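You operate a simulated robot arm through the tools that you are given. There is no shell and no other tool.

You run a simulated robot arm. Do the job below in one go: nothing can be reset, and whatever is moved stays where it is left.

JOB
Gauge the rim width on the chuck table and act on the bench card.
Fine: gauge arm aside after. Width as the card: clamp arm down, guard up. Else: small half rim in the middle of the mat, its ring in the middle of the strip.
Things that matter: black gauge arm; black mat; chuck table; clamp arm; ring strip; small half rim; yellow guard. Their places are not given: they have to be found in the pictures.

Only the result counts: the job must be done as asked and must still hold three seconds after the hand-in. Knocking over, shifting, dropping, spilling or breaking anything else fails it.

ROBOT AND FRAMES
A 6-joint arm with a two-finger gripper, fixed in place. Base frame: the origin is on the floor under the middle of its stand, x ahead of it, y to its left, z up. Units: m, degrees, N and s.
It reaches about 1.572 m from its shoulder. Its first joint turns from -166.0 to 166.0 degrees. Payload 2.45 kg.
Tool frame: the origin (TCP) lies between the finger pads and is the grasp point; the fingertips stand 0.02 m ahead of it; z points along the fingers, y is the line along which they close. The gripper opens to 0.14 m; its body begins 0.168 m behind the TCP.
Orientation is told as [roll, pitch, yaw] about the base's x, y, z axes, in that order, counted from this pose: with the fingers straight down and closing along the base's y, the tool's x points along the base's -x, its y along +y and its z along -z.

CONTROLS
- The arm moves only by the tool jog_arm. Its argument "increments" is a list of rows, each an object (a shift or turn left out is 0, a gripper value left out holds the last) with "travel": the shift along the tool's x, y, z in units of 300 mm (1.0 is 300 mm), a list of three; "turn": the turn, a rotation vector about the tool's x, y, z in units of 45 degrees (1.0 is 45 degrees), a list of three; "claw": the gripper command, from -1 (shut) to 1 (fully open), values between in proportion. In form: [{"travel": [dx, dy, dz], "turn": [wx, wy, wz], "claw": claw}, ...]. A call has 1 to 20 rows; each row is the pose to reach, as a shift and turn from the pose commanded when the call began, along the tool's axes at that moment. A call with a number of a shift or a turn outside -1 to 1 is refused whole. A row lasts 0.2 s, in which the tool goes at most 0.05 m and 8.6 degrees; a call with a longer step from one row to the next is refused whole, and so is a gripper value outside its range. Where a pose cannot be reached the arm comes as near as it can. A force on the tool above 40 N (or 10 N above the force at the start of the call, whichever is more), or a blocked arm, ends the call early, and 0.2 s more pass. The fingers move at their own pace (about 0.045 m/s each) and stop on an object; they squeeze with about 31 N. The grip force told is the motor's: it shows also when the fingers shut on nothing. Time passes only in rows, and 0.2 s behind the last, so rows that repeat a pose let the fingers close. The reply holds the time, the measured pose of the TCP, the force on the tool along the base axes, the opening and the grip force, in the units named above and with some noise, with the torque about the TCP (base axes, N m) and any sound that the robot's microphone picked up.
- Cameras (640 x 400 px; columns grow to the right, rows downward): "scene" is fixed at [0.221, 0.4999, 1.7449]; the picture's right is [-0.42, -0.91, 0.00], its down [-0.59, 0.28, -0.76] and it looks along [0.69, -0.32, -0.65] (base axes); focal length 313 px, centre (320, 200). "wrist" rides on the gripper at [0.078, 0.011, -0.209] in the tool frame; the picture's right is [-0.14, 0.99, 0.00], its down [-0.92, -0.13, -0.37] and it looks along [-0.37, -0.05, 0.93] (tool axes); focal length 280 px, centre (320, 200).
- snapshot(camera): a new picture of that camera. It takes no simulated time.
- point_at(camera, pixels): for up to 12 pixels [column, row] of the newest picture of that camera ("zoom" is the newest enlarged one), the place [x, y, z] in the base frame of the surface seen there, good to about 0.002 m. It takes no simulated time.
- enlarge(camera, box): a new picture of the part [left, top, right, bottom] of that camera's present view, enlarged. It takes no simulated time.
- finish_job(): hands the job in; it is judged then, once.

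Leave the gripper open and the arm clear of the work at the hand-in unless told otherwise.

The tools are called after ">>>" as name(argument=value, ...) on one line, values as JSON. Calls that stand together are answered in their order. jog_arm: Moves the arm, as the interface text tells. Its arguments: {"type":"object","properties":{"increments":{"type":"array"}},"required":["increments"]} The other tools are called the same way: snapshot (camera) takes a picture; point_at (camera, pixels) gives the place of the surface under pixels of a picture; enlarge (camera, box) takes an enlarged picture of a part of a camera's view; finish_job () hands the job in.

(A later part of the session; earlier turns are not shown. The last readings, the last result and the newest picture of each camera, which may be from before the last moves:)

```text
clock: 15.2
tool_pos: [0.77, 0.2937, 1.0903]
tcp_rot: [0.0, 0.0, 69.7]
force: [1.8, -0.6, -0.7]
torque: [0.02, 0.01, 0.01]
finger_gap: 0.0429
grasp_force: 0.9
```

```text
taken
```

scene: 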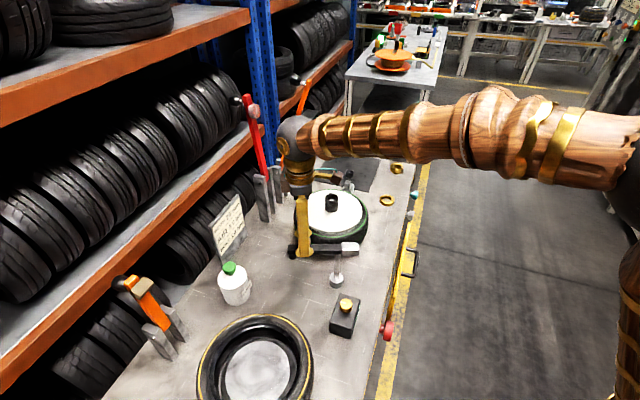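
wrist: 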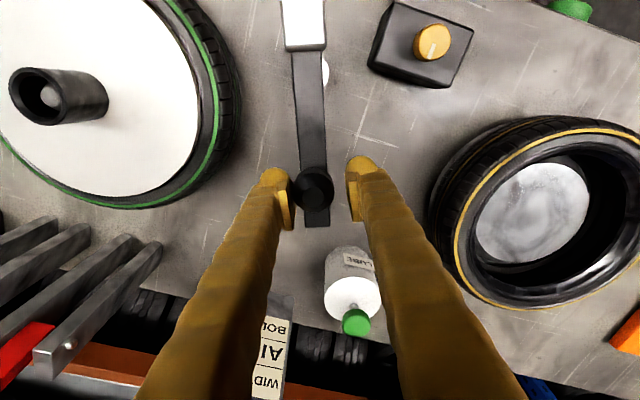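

The gauge arm is back aside at its original angle. I'll open the fingers and lift straight up.

>>> jog_arm(increments=[{"travel": [0, 0, 0], "claw": 0.2}, {"travel": [0, 0, 0], "claw": 0.2}, {"travel": [0, 0, 0], "claw": 0.2}, {"travel": [0, 0, -0.13], "claw": 0.2}, {"travel": [0, 0, -0.28], "claw": 0.2}, {"travel": [0, 0, -0.43], "claw": 0.2}, {"travel": [0, 0, -0.58], "claw": 0.2}, {"travel": [0, 0, -0.73], "claw": 0.2}, {"travel": [0, 0, -0.88], "claw": 0.2}, {"travel": [0, 0, -1.0], "claw": 0.2}, {"travel": [0, 0, -1.0], "claw": 0.2}])

>>> snapshot(camera="wrist")

>>> snapshot(camera="scene")

>>> enlarge(camera="scene", box=[225, 70, 325, 220])

```text
clock: 17.6
tool_pos: [0.7718, 0.2932, 1.3887]
tcp_rot: [-0.1, 0.0, 69.6]
force: [-0.2, 0.0, -0.2]
torque: [-0.02, 0.0, 0.0]
finger_gap: 0.0839
grasp_force: 0.1
```

```text
taken
```

wrist: 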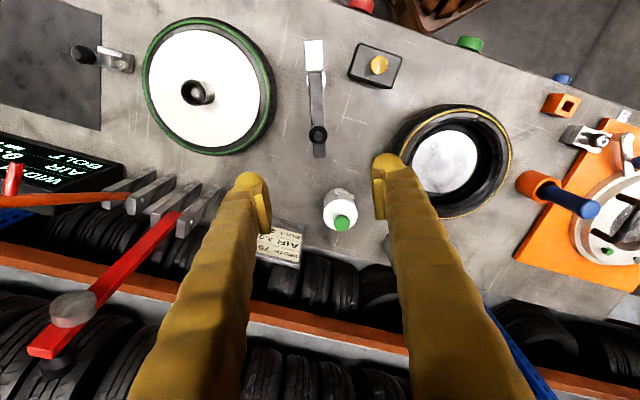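

```text
taken
```

scene: 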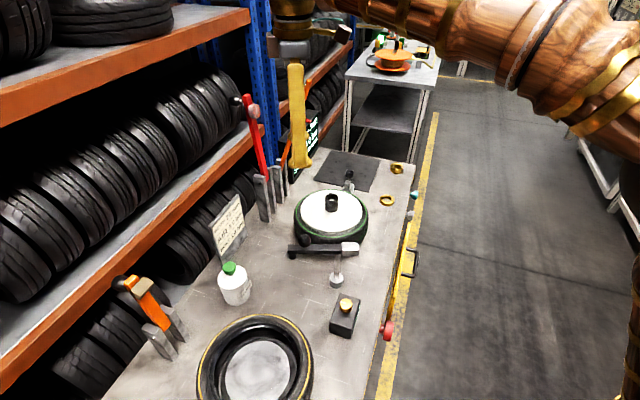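

```text
2.67 times, centred on (275, 145) of scene
```

zoom: 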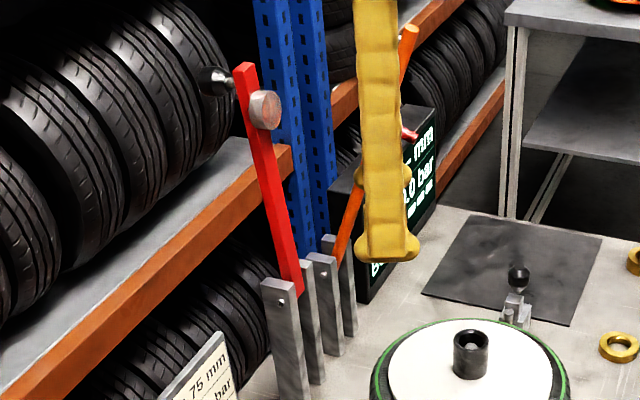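

Gauge arm is aside. Now the clamp: candidates are the red arm with a round pad at (250,110) and the orange arm with a red peg at (300,115). I'll move the hand a bit and turn it so the wrist camera sees them well.

>>> jog_arm(increments=[{"travel": [0.052, -0.019, 0], "turn": [0, 0, 0.167]}, {"travel": [0.104, -0.039, 0], "turn": [0, 0, 0.333]}, {"travel": [0.156, -0.058, 0], "turn": [0, 0, 0.5]}, {"travel": [0.208, -0.077, 0], "turn": [0, 0, 0.667]}, {"travel": [0.26, -0.097, 0], "turn": [0, 0, 0.833]}, {"travel": [0.312, -0.116, 0], "turn": [0, 0, 1.0]}, {"travel": [0.312, -0.116, 0], "turn": [0, 0, 1.0]}])

>>> snapshot(camera="wrist")

>>> enlarge(camera="scene", box=[225, 70, 325, 220])

>>> point_at(camera="zoom", pixels=[[282, 300], [245, 75], [243, 100], [265, 108], [215, 80], [270, 180], [295, 285], [255, 90], [325, 275], [345, 230], [335, 255], [308, 268]])

```text
clock: 19.2
tool_pos: [0.7707, 0.1918, 1.3871]
tcp_rot: [-0.1, 0.0, 24.6]
force: [-0.7, 0.0, -0.8]
torque: [0.0, 0.0, -0.02]
finger_gap: 0.0841
grasp_force: 0.1
```

```text
taken
```

wrist: 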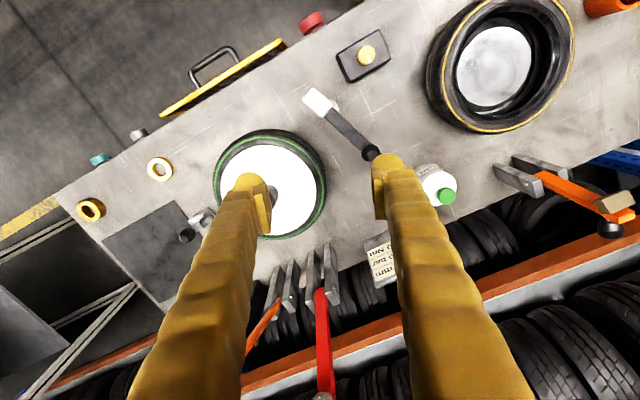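

```text
2.67 times, centred on (275, 145) of scene
```

zoom: 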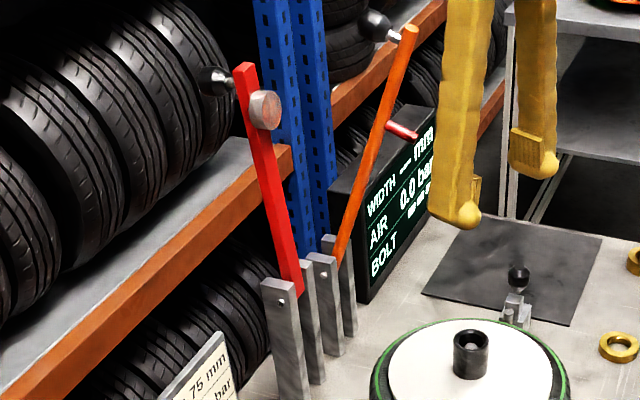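

```text
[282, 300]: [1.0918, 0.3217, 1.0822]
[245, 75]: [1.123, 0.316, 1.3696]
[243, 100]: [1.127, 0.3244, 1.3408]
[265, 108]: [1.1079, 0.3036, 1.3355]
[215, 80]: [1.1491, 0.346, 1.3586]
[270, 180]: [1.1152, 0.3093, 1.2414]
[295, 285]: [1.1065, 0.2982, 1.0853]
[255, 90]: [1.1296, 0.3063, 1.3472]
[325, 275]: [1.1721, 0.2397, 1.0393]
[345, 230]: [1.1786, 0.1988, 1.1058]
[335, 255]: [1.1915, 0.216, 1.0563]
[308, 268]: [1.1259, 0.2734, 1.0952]
```

The red arm pivots at ≈(1.107,0.30,1.082) with its pad ≈0.26 out; lowered it lands exactly on the wheel hub at (0.94,0.125), pad bottom at hub top height. So the red arm is the chuck-table clamp. I'll now measure its knob and the shelf parts behind it for clearance.

>>> enlarge(camera="scene", box=[225, 85, 275, 125])

>>> point_at(camera="zoom", pixels=[[120, 170], [165, 170], [90, 170], [135, 120], [135, 220], [200, 190], [240, 180], [260, 120], [240, 220], [330, 260], [310, 190], [280, 350]])

>>> point_at(camera="scene", pixels=[[262, 30], [268, 100], [255, 150], [230, 165], [240, 130], [225, 20], [205, 85], [230, 95], [245, 5], [200, 28], [275, 60], [215, 150]])

```text
10.00 times, centred on (250, 105) of scene
```

zoom: 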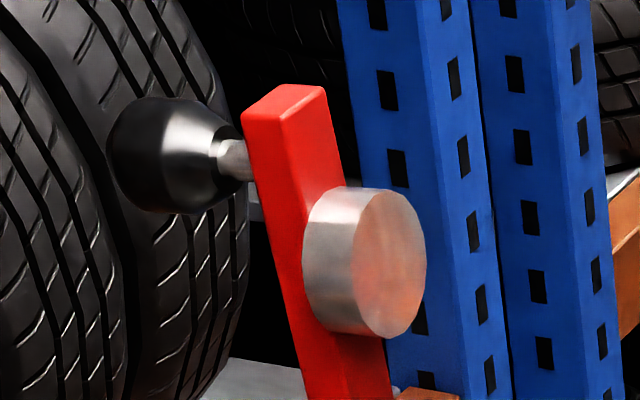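

```text
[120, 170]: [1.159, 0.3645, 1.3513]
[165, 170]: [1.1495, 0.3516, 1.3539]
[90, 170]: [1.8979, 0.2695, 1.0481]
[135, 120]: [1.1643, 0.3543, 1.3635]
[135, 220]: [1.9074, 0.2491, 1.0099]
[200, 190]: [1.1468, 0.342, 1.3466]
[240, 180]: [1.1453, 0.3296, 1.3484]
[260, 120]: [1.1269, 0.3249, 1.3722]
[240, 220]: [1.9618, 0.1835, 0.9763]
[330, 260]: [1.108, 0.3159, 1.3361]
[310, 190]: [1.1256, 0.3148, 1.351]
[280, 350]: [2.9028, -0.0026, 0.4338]
```

```text
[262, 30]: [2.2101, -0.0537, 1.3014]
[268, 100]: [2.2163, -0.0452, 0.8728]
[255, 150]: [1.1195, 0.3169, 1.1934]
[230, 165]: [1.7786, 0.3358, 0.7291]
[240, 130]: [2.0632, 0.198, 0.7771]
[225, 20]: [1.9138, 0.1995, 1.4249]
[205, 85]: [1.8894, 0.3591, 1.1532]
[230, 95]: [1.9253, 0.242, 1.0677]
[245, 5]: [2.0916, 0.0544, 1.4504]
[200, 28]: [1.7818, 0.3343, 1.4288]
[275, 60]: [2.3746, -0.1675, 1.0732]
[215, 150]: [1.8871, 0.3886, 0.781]
```

Shelf parts are half a metre behind, so there is room. Knob centre ≈(1.162,0.349,1.349); the hinge axis runs along the bench. Plan: hand straight down, yaw 45°, pads gripping the knob along the hinge direction, then follow the knob's arc (radius 0.276 about pivot z 1.082) forwards and down. First go up and towards it.

>>> jog_arm(increments=[{"travel": [0, 0, -0.14], "turn": [0, 0, -0.15], "claw": 0.2}, {"travel": [0, 0, -0.277], "turn": [0, 0, -0.3], "claw": 0.2}, {"travel": [-0.143, -0.007, -0.277], "turn": [0, 0, -0.453], "claw": 0.2}, {"travel": [-0.287, -0.014, -0.277], "turn": [0, 0, -0.453], "claw": 0.2}, {"travel": [-0.43, -0.021, -0.277], "turn": [0, 0, -0.453], "claw": 0.2}, {"travel": [-0.573, -0.028, -0.277], "turn": [0, 0, -0.453], "claw": 0.2}, {"travel": [-0.717, -0.035, -0.277], "turn": [0, 0, -0.453], "claw": 0.2}, {"travel": [-0.717, -0.035, -0.277], "turn": [0, 0, -0.453], "claw": 0.2}])

>>> snapshot(camera="wrist")

>>> snapshot(camera="scene")

```text
clock: 21.0
tool_pos: [0.9199, 0.2585, 1.4285]
tcp_rot: [-0.2, -0.4, 45.0]
force: [0.6, 0.1, 0.6]
torque: [0.0, -0.01, 0.03]
finger_gap: 0.0843
grasp_force: 0.2
out of reach, approached as far as the arm can: row 5, 6, 7, 8
```

```text
taken
```

wrist: 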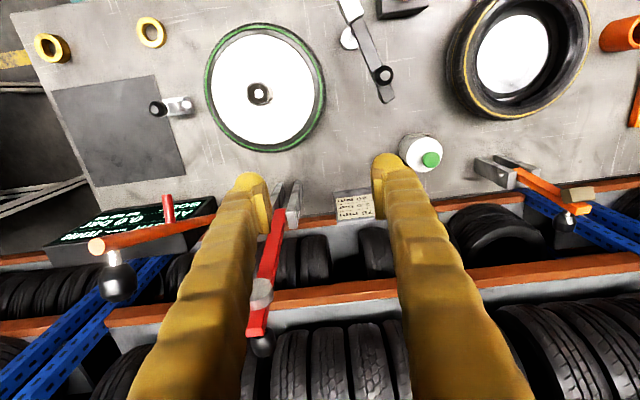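

```text
taken
```

scene: 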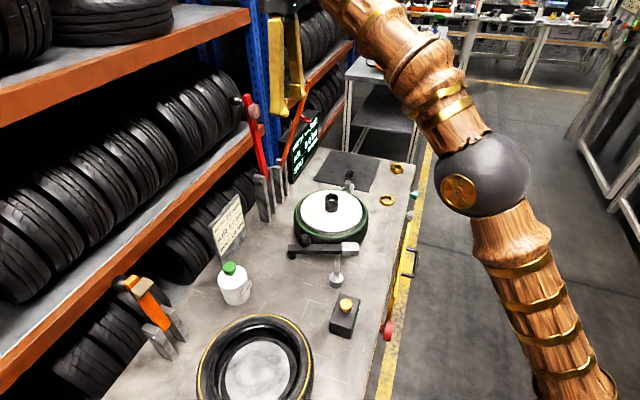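

The straight-down hand can't reach that high and far. Instead I'll grip the red bar from the front with the hand horizontal, and rotate with it down. First I'll measure the red bar in this wrist view.

>>> enlarge(camera="wrist", box=[220, 170, 320, 360])

>>> point_at(camera="zoom", pixels=[[320, 100], [340, 95], [355, 100], [320, 180], [335, 180], [345, 180], [300, 250], [325, 250], [290, 310], [310, 310], [300, 345], [315, 330]])

```text
2.11 times, centred on (270, 265) of wrist
```

zoom: 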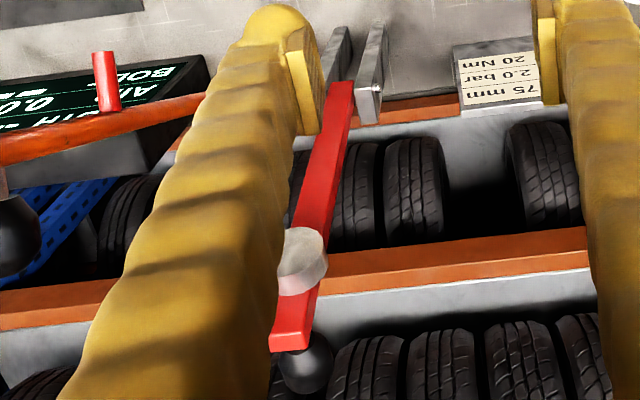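

```text
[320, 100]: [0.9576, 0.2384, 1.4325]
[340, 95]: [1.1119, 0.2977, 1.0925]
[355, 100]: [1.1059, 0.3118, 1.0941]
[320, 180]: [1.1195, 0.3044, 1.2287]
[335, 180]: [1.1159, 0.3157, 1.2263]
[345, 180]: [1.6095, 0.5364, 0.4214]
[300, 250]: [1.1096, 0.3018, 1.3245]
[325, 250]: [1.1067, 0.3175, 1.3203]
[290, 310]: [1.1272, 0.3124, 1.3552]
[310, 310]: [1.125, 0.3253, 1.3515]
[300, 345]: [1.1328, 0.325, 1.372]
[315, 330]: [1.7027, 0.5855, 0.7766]
```

Rigid rotation from the front would put the hand under the bar, so I'll instead pinch the red bar on its two side faces (pads along the hinge axis) with the hand tilted 45° down-and-back, and let the bar pivot between the pads while I follow the arc. First I'll back off from the reach limit.

>>> jog_arm(increments=[{"travel": [0.125, 0, 0], "claw": 0.2}, {"travel": [0.25, 0, 0], "claw": 0.2}, {"travel": [0.375, 0, 0], "claw": 0.2}, {"travel": [0.5, 0, 0], "claw": 0.2}, {"travel": [0.5, 0, 0], "claw": 0.2}])

```text
clock: 22.2
tool_pos: [0.8128, 0.1536, 1.4244]
tcp_rot: [0.0, 0.0, 44.9]
force: [0.0, 0.2, -0.2]
torque: [0.02, 0.01, 0.01]
finger_gap: 0.084
grasp_force: 0.0
```

The reference follows the reached pose. Now I'll tilt the hand by 45° about tool y, so the fingers point back and down.

>>> jog_arm(increments=[{"turn": [0, -0.167, 0], "claw": 0.2}, {"turn": [0, -0.333, 0], "claw": 0.2}, {"turn": [0, -0.5, 0], "claw": 0.2}, {"turn": [0, -0.667, 0], "claw": 0.2}, {"turn": [0, -0.833, 0], "claw": 0.2}, {"turn": [0, -1.0, 0], "claw": 0.2}, {"turn": [0, -1.0, 0], "claw": 0.2}])

>>> snapshot(camera="wrist")

>>> snapshot(camera="scene")

```text
clock: 23.8
tool_pos: [0.815, 0.1531, 1.4266]
tcp_rot: [0.1, -45.1, 45.0]
force: [-0.3, 1.0, 0.5]
torque: [-0.02, 0.0, 0.01]
finger_gap: 0.084
grasp_force: 0.0
```

```text
taken
```

wrist: 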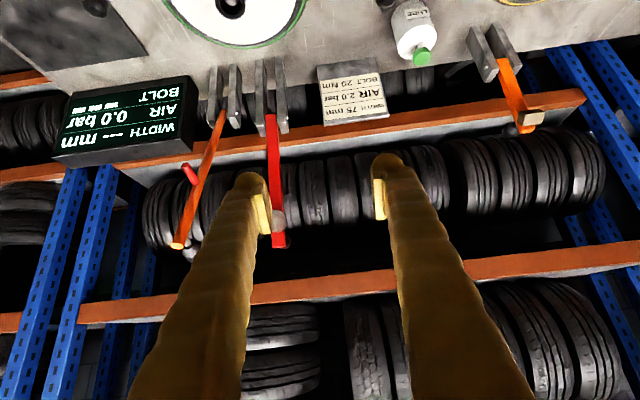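

```text
taken
```

scene: 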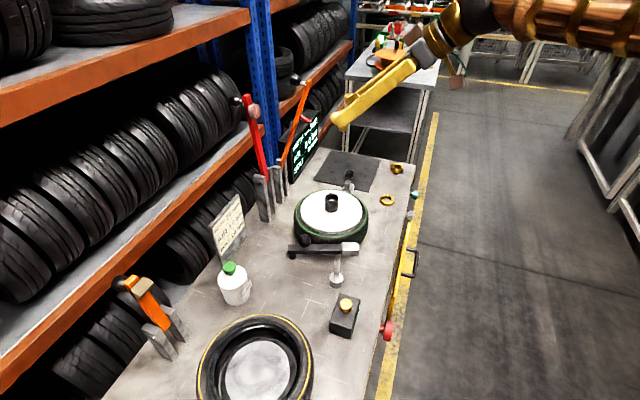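

The hand points back and down now. I'll measure the red bar in this view to centre on it.

>>> enlarge(camera="wrist", box=[240, 60, 310, 260])

>>> point_at(camera="zoom", pixels=[[317, 140], [334, 140], [318, 170], [337, 170], [327, 155], [327, 200], [345, 310], [320, 310], [340, 260], [310, 120], [345, 130], [320, 350]])

```text
2.00 times, centred on (275, 160) of wrist
```

zoom: 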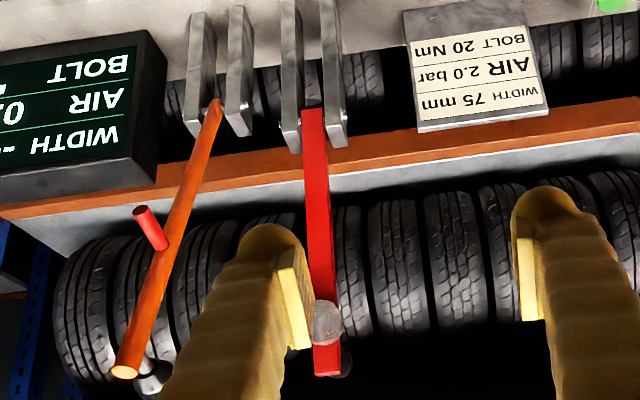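

```text
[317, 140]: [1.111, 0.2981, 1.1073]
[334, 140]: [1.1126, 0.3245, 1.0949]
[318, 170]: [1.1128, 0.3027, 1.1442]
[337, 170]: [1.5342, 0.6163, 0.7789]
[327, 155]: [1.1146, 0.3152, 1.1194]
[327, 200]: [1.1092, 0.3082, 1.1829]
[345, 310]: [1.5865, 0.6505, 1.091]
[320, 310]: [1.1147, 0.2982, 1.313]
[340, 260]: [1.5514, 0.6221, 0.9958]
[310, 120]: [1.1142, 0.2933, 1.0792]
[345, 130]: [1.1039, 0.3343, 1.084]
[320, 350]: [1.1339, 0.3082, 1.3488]
```

Bar centre plane is x−y≈0.811. I'll move to a pre-grasp point 0.13 m short of the bar along the finger direction.

>>> jog_arm(increments=[{"travel": [-0.0456, -0.0501, 0.1154], "claw": 0.2}, {"travel": [-0.0911, -0.1003, 0.2309], "claw": 0.2}, {"travel": [-0.1367, -0.1504, 0.3463], "claw": 0.2}, {"travel": [-0.1823, -0.2006, 0.4617], "claw": 0.2}, {"travel": [-0.2279, -0.2507, 0.5771], "claw": 0.2}, {"travel": [-0.2734, -0.3009, 0.6926], "claw": 0.2}, {"travel": [-0.319, -0.351, 0.808], "claw": 0.2}, {"travel": [-0.319, -0.351, 0.808], "claw": 0.2}])

>>> snapshot(camera="wrist")

>>> snapshot(camera="scene")

```text
clock: 25.6
tool_pos: [1.0587, 0.2466, 1.3218]
tcp_rot: [0.0, -45.0, 45.0]
force: [0.0, -0.5, -0.7]
torque: [-0.01, 0.08, 0.02]
finger_gap: 0.0839
grasp_force: 0.0
```

```text
taken
```

wrist: 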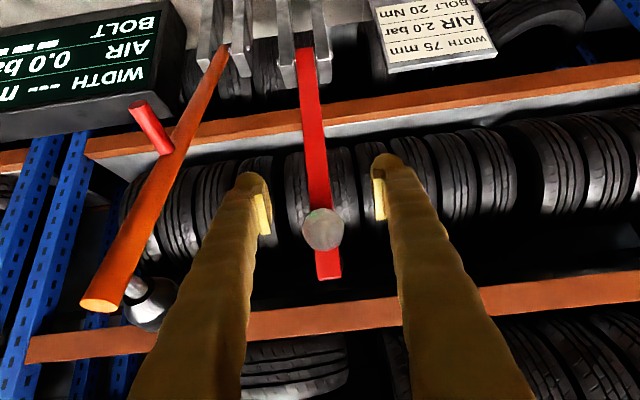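

```text
taken
```

scene: 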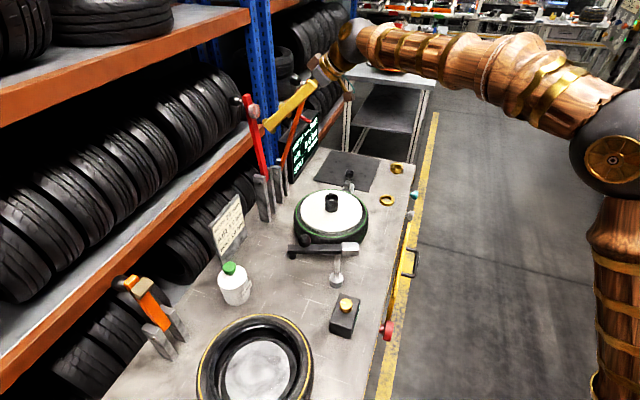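

The bar is between the fingers. I'll check its place once more in this closer view before going in.

>>> enlarge(camera="wrist", box=[260, 30, 380, 290])

>>> point_at(camera="wrist", pixels=[[302, 100], [316, 100], [308, 100], [306, 140], [320, 140], [313, 140], [318, 165], [320, 180], [322, 230], [325, 270], [304, 60], [328, 260]])

```text
1.54 times, centred on (320, 160) of wrist
```

zoom: 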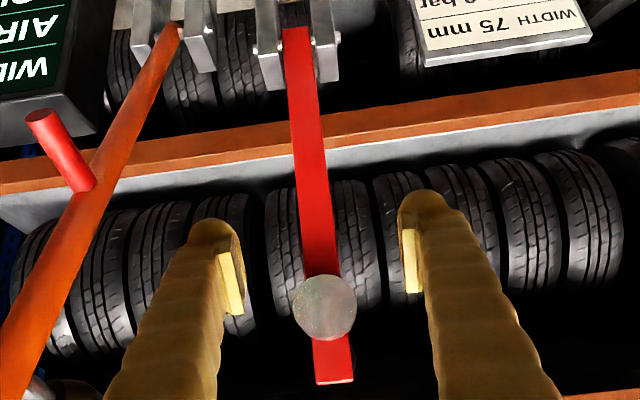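

```text
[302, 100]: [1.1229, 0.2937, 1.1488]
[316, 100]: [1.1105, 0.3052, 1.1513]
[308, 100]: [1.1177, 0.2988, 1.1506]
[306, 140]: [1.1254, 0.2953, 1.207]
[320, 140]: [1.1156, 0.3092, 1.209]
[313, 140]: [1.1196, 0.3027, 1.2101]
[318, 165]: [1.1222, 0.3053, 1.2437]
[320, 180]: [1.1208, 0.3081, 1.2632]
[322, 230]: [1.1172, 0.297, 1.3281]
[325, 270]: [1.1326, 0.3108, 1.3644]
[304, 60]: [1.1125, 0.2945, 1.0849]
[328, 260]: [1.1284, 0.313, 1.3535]
```

Bar centre plane is x−y≈0.8165 and it is ≈27 mm wide. I'll advance 0.13 m along the fingers to straddle it at about z=1.23.

>>> jog_arm(increments=[{"travel": [-0.005, -0.0104, 0.11], "claw": 0.2}, {"travel": [-0.005, -0.0104, 0.22], "claw": 0.2}, {"travel": [-0.005, -0.0104, 0.33], "claw": 0.2}, {"travel": [-0.005, -0.0104, 0.433], "claw": 0.2}, {"travel": [-0.005, -0.0104, 0.433], "claw": 0.2}])

>>> snapshot(camera="wrist")

>>> enlarge(camera="scene", box=[220, 60, 380, 220])

```text
clock: 26.8
tool_pos: [1.1256, 0.3091, 1.2309]
tcp_rot: [0.0, -45.0, 45.0]
force: [0.8, -0.6, 0.5]
torque: [0.04, -0.05, 0.01]
finger_gap: 0.084
grasp_force: 0.1
```

```text
taken
```

wrist: 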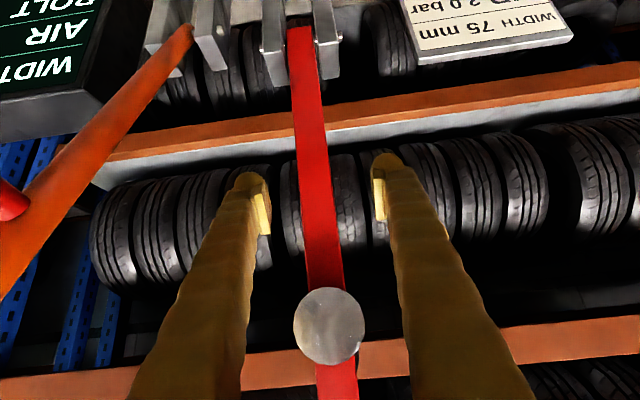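

```text
2.50 times, centred on (300, 140) of scene
```

zoom: 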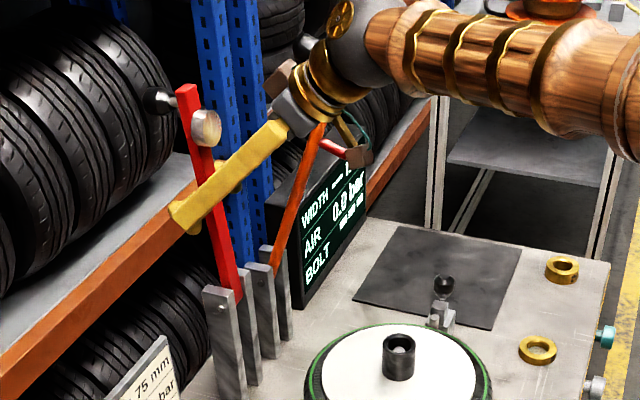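

The fingers straddle the red bar below the pad. I'll close on it.

>>> jog_arm(increments=[{"claw": -0.3}, {"claw": -0.5}, {"claw": -0.7}, {"claw": -1}, {"claw": -1}, {"claw": -1}, {"claw": -1}])

>>> snapshot(camera="wrist")

```text
clock: 28.4
tool_pos: [1.1275, 0.3077, 1.2319]
tcp_rot: [-0.1, -45.0, 45.0]
force: [30.4, -25.6, 1.4]
torque: [0.01, -0.67, -0.11]
finger_gap: 0.025
grasp_force: 44.7
```

```text
taken
```

wrist: 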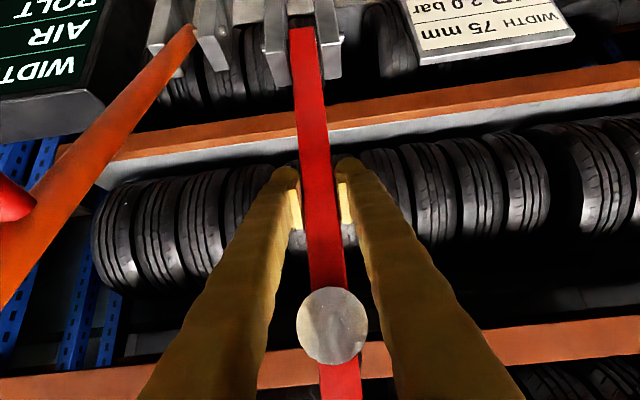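

Gripped (gap 0.025), but there's a 40 N sideways load along (+x,−y): the hand is ~2–3 mm off the bar's centre. I'll shift slightly along −tool y to relieve it.

>>> jog_arm(increments=[{"travel": [0, -0.004, 0]}, {"travel": [0, -0.009, 0]}, {"travel": [0, -0.009, 0]}])

```text
clock: 29.2
tool_pos: [1.1285, 0.3067, 1.2313]
tcp_rot: [0.2, -45.0, 44.9]
force: [6.7, -14.0, 1.2]
torque: [-0.53, 0.4, -0.03]
finger_gap: 0.0248
grasp_force: 45.6
```

>>> jog_arm(increments=[{"travel": [0, -0.004, 0]}, {"travel": [0, -0.004, 0]}])

```text
clock: 29.8
tool_pos: [1.1265, 0.3079, 1.232]
tcp_rot: [0.2, -45.0, 45.1]
force: [-26.7, 1.0, -3.7]
torque: [-0.16, 0.48, 0.1]
finger_gap: 0.025
grasp_force: 45.3
```

>>> jog_arm(increments=[{"travel": [0, 0.001, 0]}, {"travel": [0, 0.002, 0]}, {"travel": [0, 0.002, 0]}])

```text
clock: 30.3
tool_pos: [1.1275, 0.3065, 1.231]
tcp_rot: [0.1, -44.9, 45.1]
force: [-9.7, -0.7, 2.4]
torque: [0.15, 0.0, 0.03]
finger_gap: 0.0248
grasp_force: 44.8
stopped in row 2: the force on the tool passed its limit at 42 N (the readings are from after the stop); the commanded pose is now the measured one
```

The contact is stiff and jittery. I'll lighten the squeeze a little (command just under the bar width) and read the force again.

>>> jog_arm(increments=[{"claw": -0.68}, {"claw": -0.68}, {"claw": -0.68}])

```text
clock: 31.1
tool_pos: [1.1277, 0.3069, 1.23]
tcp_rot: [0.1, -44.9, 45.1]
force: [-16.7, -2.3, 5.2]
torque: [-0.04, 0.24, 0.04]
finger_gap: 0.0245
grasp_force: 44.7
```

Now I'll start the arc gently: first 16° forward about the hinge.

>>> jog_arm(increments=[{"travel": [0.024, -0.0255, 0], "claw": -0.68}, {"travel": [0.0481, 0, -0.0494], "claw": -0.68}])

```text
clock: 31.5
tool_pos: [1.1278, 0.3077, 1.2311]
tcp_rot: [0.3, -45.1, 45.1]
force: [-7.3, 3.5, 2.6]
torque: [-0.12, 0.3, 0.0]
finger_gap: 0.0249
grasp_force: 45.6
stopped in row 1: the force on the tool passed its limit at 50 N (the readings are from after the stop); the commanded pose is now the measured one
```

I mistyped the first row (the shift belonged on tool z); it stopped harmlessly. Repeating correctly, in small steps.

>>> jog_arm(increments=[{"travel": [0.0115, 0, -0.0128], "claw": -0.68}, {"travel": [0.0232, 0, -0.0255], "claw": -0.68}, {"travel": [0.0481, 0, -0.0494], "claw": -0.68}])

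>>> snapshot(camera="wrist")

```text
clock: 32.3
tool_pos: [1.1139, 0.2926, 1.2309]
tcp_rot: [0.3, -45.2, 45.1]
force: [9.0, 9.6, 6.0]
torque: [1.04, -0.94, 0.0]
finger_gap: 0.025
grasp_force: 45.4
```

```text
taken
```

wrist: 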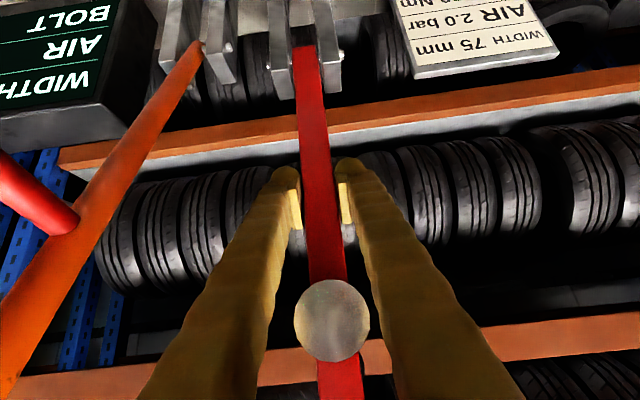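

The hand moved 2 cm forward. I'll check that the bar came along.

>>> point_at(camera="wrist", pixels=[[313, 140], [308, 80], [305, 55], [332, 320], [320, 180]])

>>> enlarge(camera="scene", box=[220, 60, 380, 220])

```text
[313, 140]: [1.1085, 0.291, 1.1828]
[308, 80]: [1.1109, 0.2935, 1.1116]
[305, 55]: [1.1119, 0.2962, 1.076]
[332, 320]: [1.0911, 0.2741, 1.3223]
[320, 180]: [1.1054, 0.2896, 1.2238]
```

```text
2.50 times, centred on (300, 140) of scene
```

zoom: 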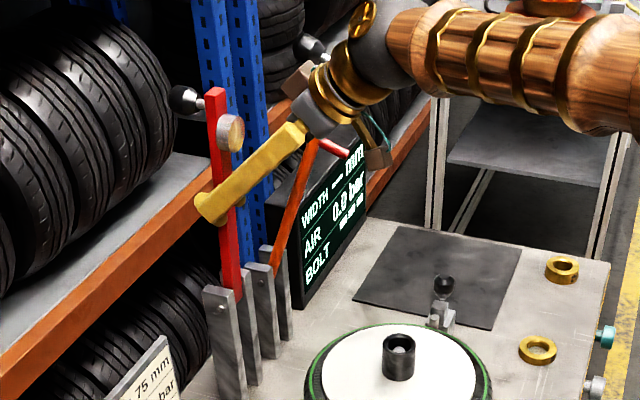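

The bar followed (now leaning ~3° forward). I'll continue the arc by another 40°.

>>> jog_arm(increments=[{"travel": [0.027, 0, -0.022], "claw": -0.68}, {"travel": [0.0545, 0, -0.0429], "claw": -0.68}, {"travel": [0.084, 0, -0.061], "claw": -0.68}, {"travel": [0.1145, 0, -0.0777], "claw": -0.68}, {"travel": [0.146, 0, -0.0915], "claw": -0.68}, {"travel": [0.1787, 0, -0.1039], "claw": -0.68}, {"travel": [0.212, 0, -0.113], "claw": -0.68}, {"travel": [0.2459, 0, -0.1208], "claw": -0.68}, {"travel": [0.28, 0, -0.125], "claw": -0.68}, {"travel": [0.3148, 0, -0.1282], "claw": -0.68}])

>>> snapshot(camera="wrist")

>>> snapshot(camera="scene")

```text
clock: 34.5
tool_pos: [1.0478, 0.2247, 1.1892]
tcp_rot: [0.3, -45.0, 45.1]
force: [-6.5, 10.1, -0.1]
torque: [0.09, -0.26, 0.07]
finger_gap: 0.0297
grasp_force: 5.9
```

```text
taken
```

wrist: 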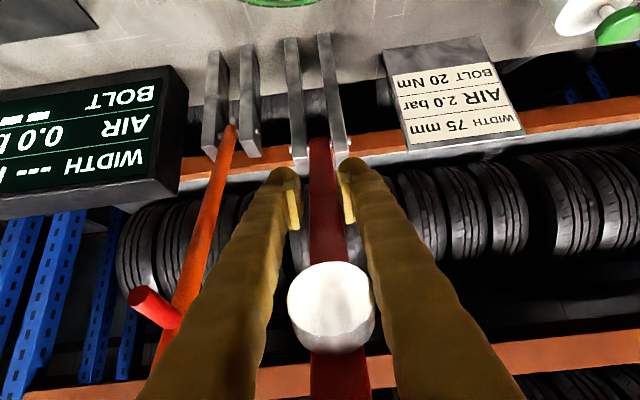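

```text
taken
```

scene: 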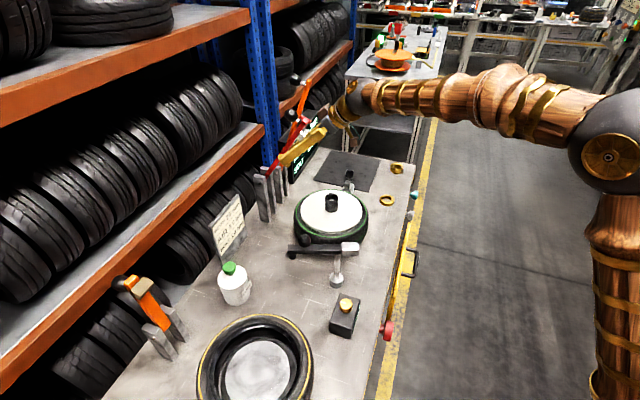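

>>> enlarge(camera="scene", box=[230, 70, 360, 210])

>>> enlarge(camera="wrist", box=[240, 100, 420, 400])

>>> point_at(camera="wrist", pixels=[[322, 150], [325, 180], [325, 210], [327, 240], [332, 300], [330, 340], [335, 380], [330, 265], [292, 210], [347, 205]])

```text
2.86 times, centred on (295, 140) of scene
```

zoom: 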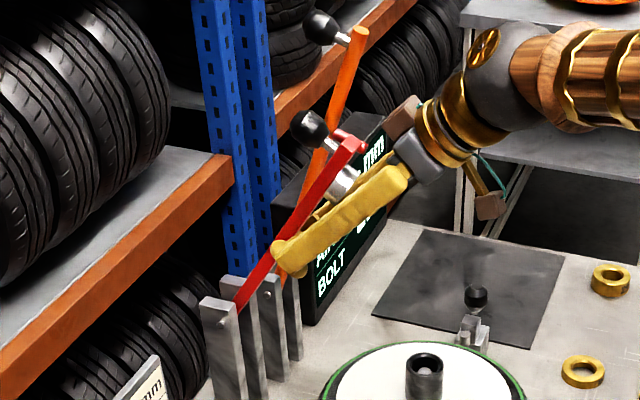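

```text
1.33 times, centred on (330, 250) of wrist
```

zoom: 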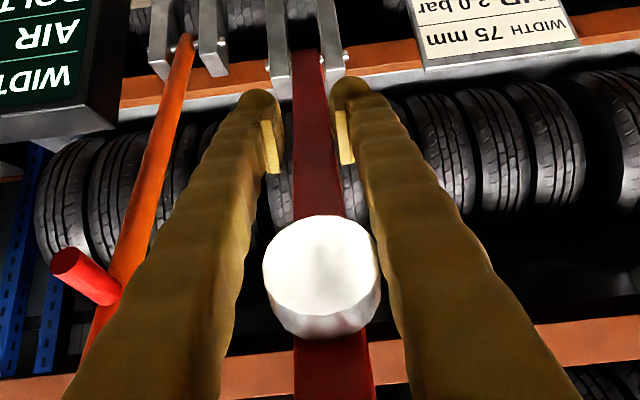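

```text
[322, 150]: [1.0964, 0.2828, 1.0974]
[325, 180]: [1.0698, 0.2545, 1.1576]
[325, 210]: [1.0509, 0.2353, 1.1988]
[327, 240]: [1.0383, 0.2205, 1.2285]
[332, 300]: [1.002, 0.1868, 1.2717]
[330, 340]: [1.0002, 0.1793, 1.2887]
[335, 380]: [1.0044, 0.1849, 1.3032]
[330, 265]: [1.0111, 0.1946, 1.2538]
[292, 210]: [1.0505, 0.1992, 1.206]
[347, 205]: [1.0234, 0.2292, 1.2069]
```

The round pad of the clamp got wedged between the fingers (gap 0.030) and the bar now leans ≈33° forward. I need to re-grip from above. I'll open the fingers just a little (0.052) and see whether the hinge holds the bar by itself.

>>> jog_arm(increments=[{"claw": -0.4}, {"claw": -0.25}, {"claw": -0.25}])

>>> snapshot(camera="wrist")

>>> point_at(camera="wrist", pixels=[[322, 150], [325, 180], [325, 210], [327, 240], [332, 300], [335, 380]])

>>> enlarge(camera="scene", box=[230, 70, 360, 210])

```text
clock: 35.3
tool_pos: [1.0469, 0.2246, 1.1912]
tcp_rot: [0.3, -45.3, 45.1]
force: [0.2, -0.2, -0.4]
torque: [0.01, -0.03, 0.01]
finger_gap: 0.0527
grasp_force: 0.1
```

```text
taken
```

wrist: 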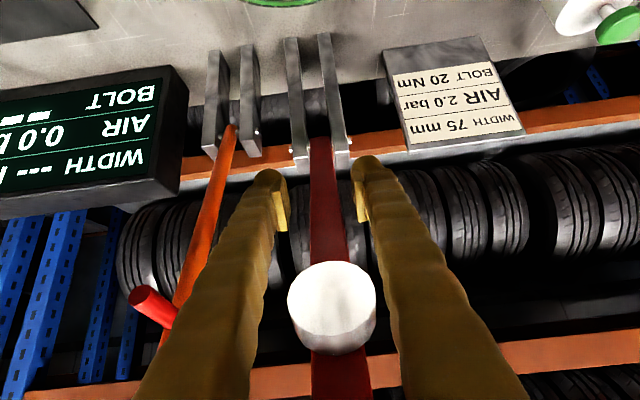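

```text
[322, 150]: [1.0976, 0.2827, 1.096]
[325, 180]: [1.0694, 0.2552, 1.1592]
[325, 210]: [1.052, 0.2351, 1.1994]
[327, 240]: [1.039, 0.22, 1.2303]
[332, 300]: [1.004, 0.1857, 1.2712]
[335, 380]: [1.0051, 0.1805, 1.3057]
```

```text
2.86 times, centred on (295, 140) of scene
```

zoom: 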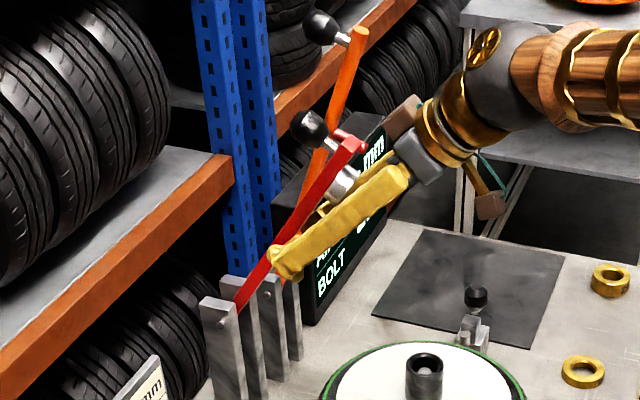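

The hinge holds the bar by itself. I'll free the hand by moving it down-front off the bar, back away, and close the fingers so that I can then press the black knob down from above with the closed fingers.

>>> jog_arm(increments=[{"travel": [0.117, 0, 0], "claw": -0.25}, {"travel": [0.233, 0, 0], "claw": -0.25}, {"travel": [0.233, 0, -0.16], "claw": -0.25}, {"travel": [0.233, 0, -0.32], "claw": -0.25}, {"travel": [0.233, 0, -0.48], "claw": -0.25}, {"travel": [0.233, 0, -0.64], "claw": -1}, {"travel": [0.233, 0, -0.667], "claw": -1}, {"travel": [0.233, 0, -0.667], "claw": -1}, {"travel": [0.233, 0, -0.667], "claw": -1}])

>>> snapshot(camera="wrist")

>>> enlarge(camera="scene", box=[220, 60, 380, 220])

>>> point_at(camera="zoom", pixels=[[320, 160], [305, 140]])

```text
clock: 37.3
tool_pos: [0.9135, 0.088, 1.2845]
tcp_rot: [0.2, -45.1, 45.1]
force: [1.0, -0.4, -0.3]
torque: [0.02, 0.01, 0.0]
finger_gap: 0.0001
grasp_force: 28.0
```

```text
taken
```

wrist: 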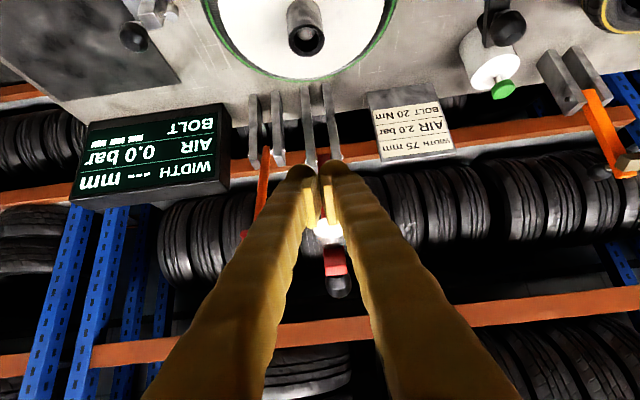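

```text
2.50 times, centred on (300, 140) of scene
```

zoom: 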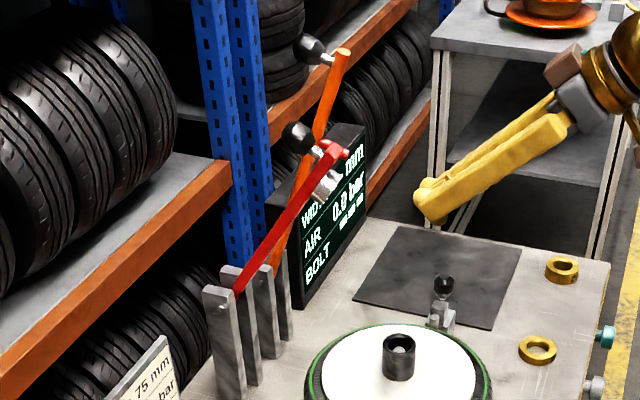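

```text
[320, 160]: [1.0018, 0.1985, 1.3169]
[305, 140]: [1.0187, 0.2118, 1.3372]
```

The bar stays. I'll measure the knob's present place.

>>> enlarge(camera="scene", box=[275, 95, 325, 140])

>>> point_at(camera="zoom", pixels=[[190, 190], [170, 160], [215, 190], [190, 150], [200, 225], [245, 220], [300, 240], [330, 200], [340, 230], [250, 270], [310, 290]])

```text
8.89 times, centred on (300, 118) of scene
```

zoom: 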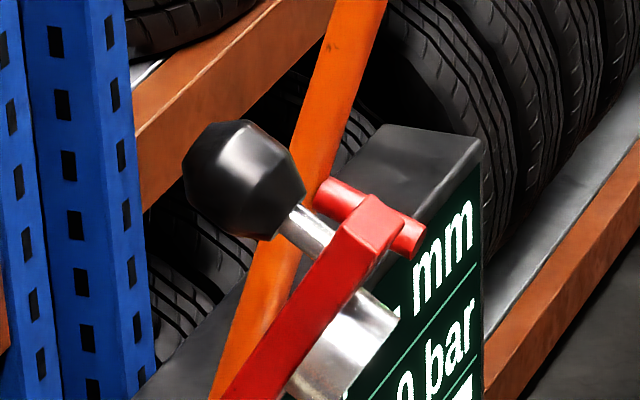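

```text
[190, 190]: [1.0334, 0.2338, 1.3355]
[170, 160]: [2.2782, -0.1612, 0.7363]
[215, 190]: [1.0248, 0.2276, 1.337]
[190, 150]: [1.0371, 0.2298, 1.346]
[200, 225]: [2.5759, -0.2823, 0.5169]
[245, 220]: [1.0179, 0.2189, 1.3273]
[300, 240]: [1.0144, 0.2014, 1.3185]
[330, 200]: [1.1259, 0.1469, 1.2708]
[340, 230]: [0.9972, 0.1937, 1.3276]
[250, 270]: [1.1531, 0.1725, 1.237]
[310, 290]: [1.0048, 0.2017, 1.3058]
```

Knob centre ≈(1.037,0.217,1.331), as computed. I'll rise along −tool x to get the closed fingers above it, then advance along the fingers to lie over the knob.

>>> jog_arm(increments=[{"travel": [-0.13, 0.003, 0], "claw": -1}, {"travel": [-0.26, 0.006, 0], "claw": -1}, {"travel": [-0.39, 0.009, 0], "claw": -1}, {"travel": [-0.52, 0.012, 0], "claw": -1}, {"travel": [-0.65, 0.015, 0], "claw": -1}, {"travel": [-0.777, 0.0177, 0], "claw": -1}, {"travel": [-0.777, 0.0177, 0], "claw": -1}])

>>> snapshot(camera="wrist")

>>> enlarge(camera="scene", box=[220, 30, 400, 220])

```text
clock: 38.9
tool_pos: [1.0278, 0.209, 1.4477]
tcp_rot: [0.3, -45.2, 45.1]
force: [0.0, 0.2, -0.2]
torque: [0.01, 0.02, 0.0]
finger_gap: 0.0001
grasp_force: 29.5
```

```text
taken
```

wrist: 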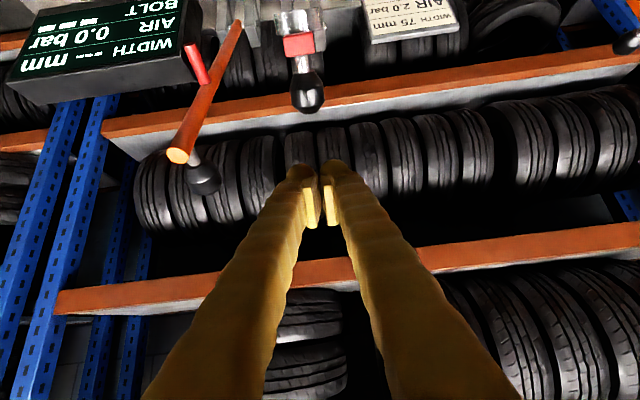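

```text
2.11 times, centred on (310, 125) of scene
```

zoom: 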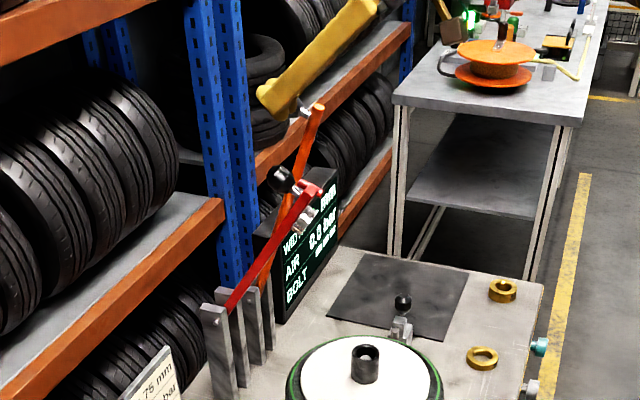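

Now forward along the fingers by 0.10 m (rod over the knob), then down along tool x to near contact.

>>> jog_arm(increments=[{"travel": [0, 0, 0.11], "claw": -1}, {"travel": [0, 0, 0.22], "claw": -1}, {"travel": [0, 0, 0.333], "claw": -1}, {"travel": [0.05, 0, 0.333], "claw": -1}, {"travel": [0.1, 0, 0.333], "claw": -1}, {"travel": [0.1, 0, 0.333], "claw": -1}])

>>> snapshot(camera="wrist")

>>> enlarge(camera="scene", box=[240, 60, 360, 180])

```text
clock: 40.3
tool_pos: [1.059, 0.2443, 1.3542]
tcp_rot: [0.4, -45.2, 45.1]
force: [0.0, -0.1, -0.7]
torque: [-0.01, -0.01, 0.02]
finger_gap: 0.0
grasp_force: 29.8
```

```text
taken
```

wrist: 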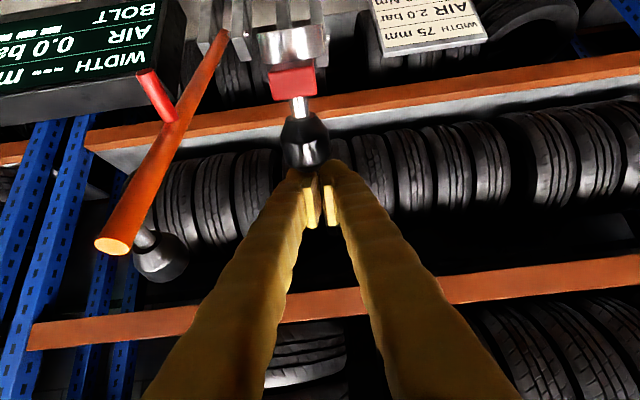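

```text
3.33 times, centred on (300, 120) of scene
```

zoom: 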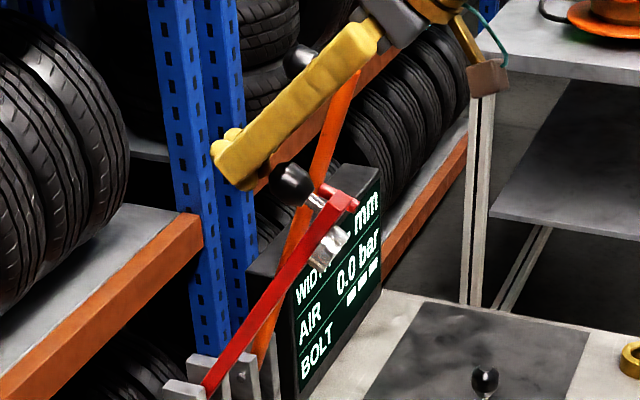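

The closed fingers lie just above the knob (contact expected after ~1 cm). I'll press it along its arc, about 20° for a start.

>>> jog_arm(increments=[{"travel": [0.02, -0.006, 0], "claw": -1}, {"travel": [0.04, -0.01, -0.001], "claw": -1}, {"travel": [0.09, -0.01, -0.016], "claw": -1}, {"travel": [0.1466, -0.01, -0.033], "claw": -1}, {"travel": [0.2, -0.01, -0.043], "claw": -1}, {"travel": [0.2564, -0.01, -0.0514], "claw": -1}, {"travel": [0.312, -0.01, -0.055], "claw": -1}, {"travel": [0.3679, -0.01, -0.0563], "claw": -1}])

>>> snapshot(camera="wrist")

>>> enlarge(camera="scene", box=[240, 60, 380, 220])

```text
clock: 42.1
tool_pos: [0.9986, 0.179, 1.2906]
tcp_rot: [0.3, -45.1, 45.1]
force: [0.2, -1.4, 1.2]
torque: [-0.04, -0.01, -0.03]
finger_gap: 0.0
grasp_force: 28.9
```

```text
taken
```

wrist: 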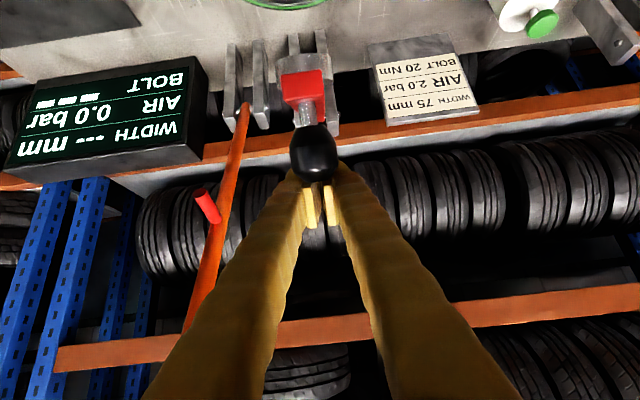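

```text
2.50 times, centred on (310, 140) of scene
```

zoom: 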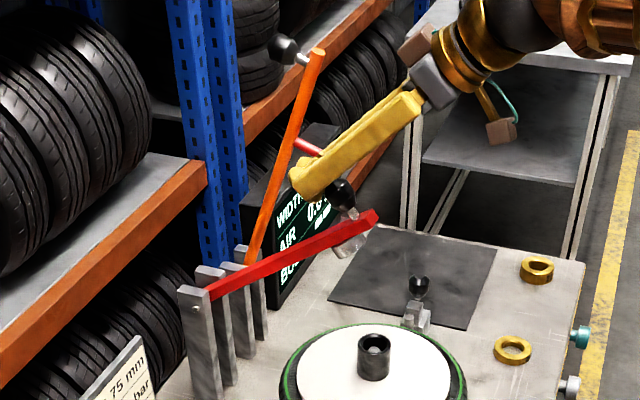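

The clamp arm is going down nicely. I'll continue the arc to about 83° from vertical.

>>> jog_arm(increments=[{"travel": [0.055, 0, 0.003], "claw": -1}, {"travel": [0.1114, 0, 0.0087], "claw": -1}, {"travel": [0.165, 0, 0.019], "claw": -1}, {"travel": [0.2205, 0, 0.0311], "claw": -1}, {"travel": [0.273, 0, 0.048], "claw": -1}, {"travel": [0.3266, 0, 0.0664], "claw": -1}, {"travel": [0.377, 0, 0.09], "claw": -1}, {"travel": [0.4274, 0, 0.1145], "claw": -1}])

>>> snapshot(camera="wrist")

>>> enlarge(camera="scene", box=[240, 100, 400, 280])

```text
clock: 43.9
tool_pos: [0.9535, 0.1337, 1.1746]
tcp_rot: [0.2, -45.1, 45.1]
force: [-0.1, 0.0, -0.6]
torque: [0.03, -0.01, -0.02]
finger_gap: 0.0
grasp_force: 29.2
```

```text
taken
```

wrist: 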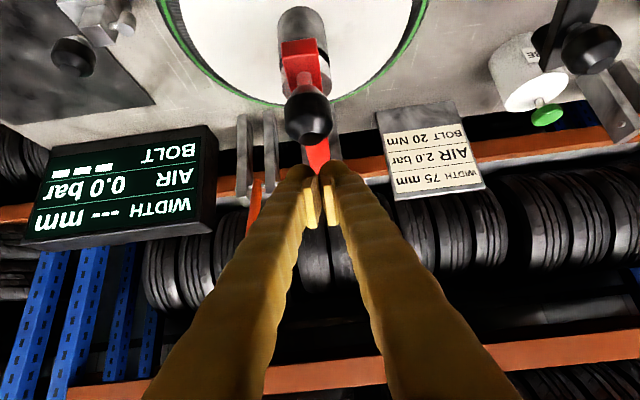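

```text
2.22 times, centred on (320, 190) of scene
```

zoom: 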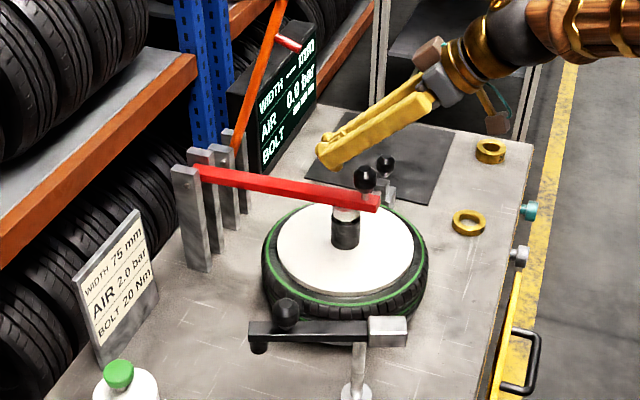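

The clamp arm has gone all the way down: its pad sits on the hub. I'll verify with measurements along the bar and the hub.

>>> point_at(camera="zoom", pixels=[[205, 168], [260, 180], [320, 192], [370, 200], [364, 175], [345, 215], [345, 232], [310, 245]])

>>> enlarge(camera="scene", box=[290, 150, 380, 240])

```text
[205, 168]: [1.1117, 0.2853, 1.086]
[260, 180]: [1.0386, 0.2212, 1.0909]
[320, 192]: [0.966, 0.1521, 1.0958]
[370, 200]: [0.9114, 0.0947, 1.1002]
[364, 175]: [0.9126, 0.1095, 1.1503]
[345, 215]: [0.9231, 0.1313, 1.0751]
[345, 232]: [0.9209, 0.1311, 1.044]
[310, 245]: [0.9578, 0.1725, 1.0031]
```

```text
4.44 times, centred on (335, 195) of scene
```

zoom: 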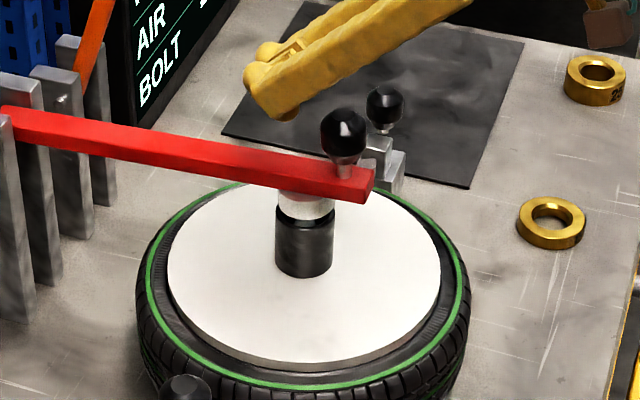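

The bar lies nearly horizontal with the pad on the hub. I'll press the knob gently a few millimetres to confirm it's seated.

>>> jog_arm(increments=[{"travel": [0.02, 0, 0], "claw": -1}, {"travel": [0.035, 0, 0.01], "claw": -1}, {"travel": [0.045, 0, 0.015], "claw": -1}, {"travel": [0.052, 0, 0.02], "claw": -1}])

>>> enlarge(camera="scene", box=[290, 150, 380, 240])

```text
clock: 44.9
tool_pos: [0.9472, 0.129, 1.1587]
tcp_rot: [0.2, -45.1, 45.1]
force: [0.3, 0.8, 0.7]
torque: [0.03, 0.02, 0.03]
finger_gap: 0.0
grasp_force: 29.5
```

```text
4.44 times, centred on (335, 195) of scene
```

zoom: 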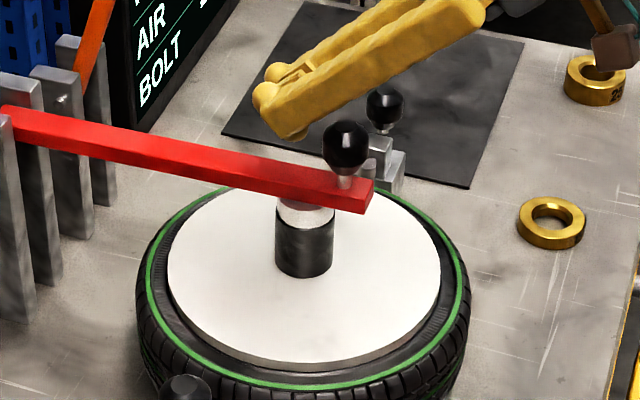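

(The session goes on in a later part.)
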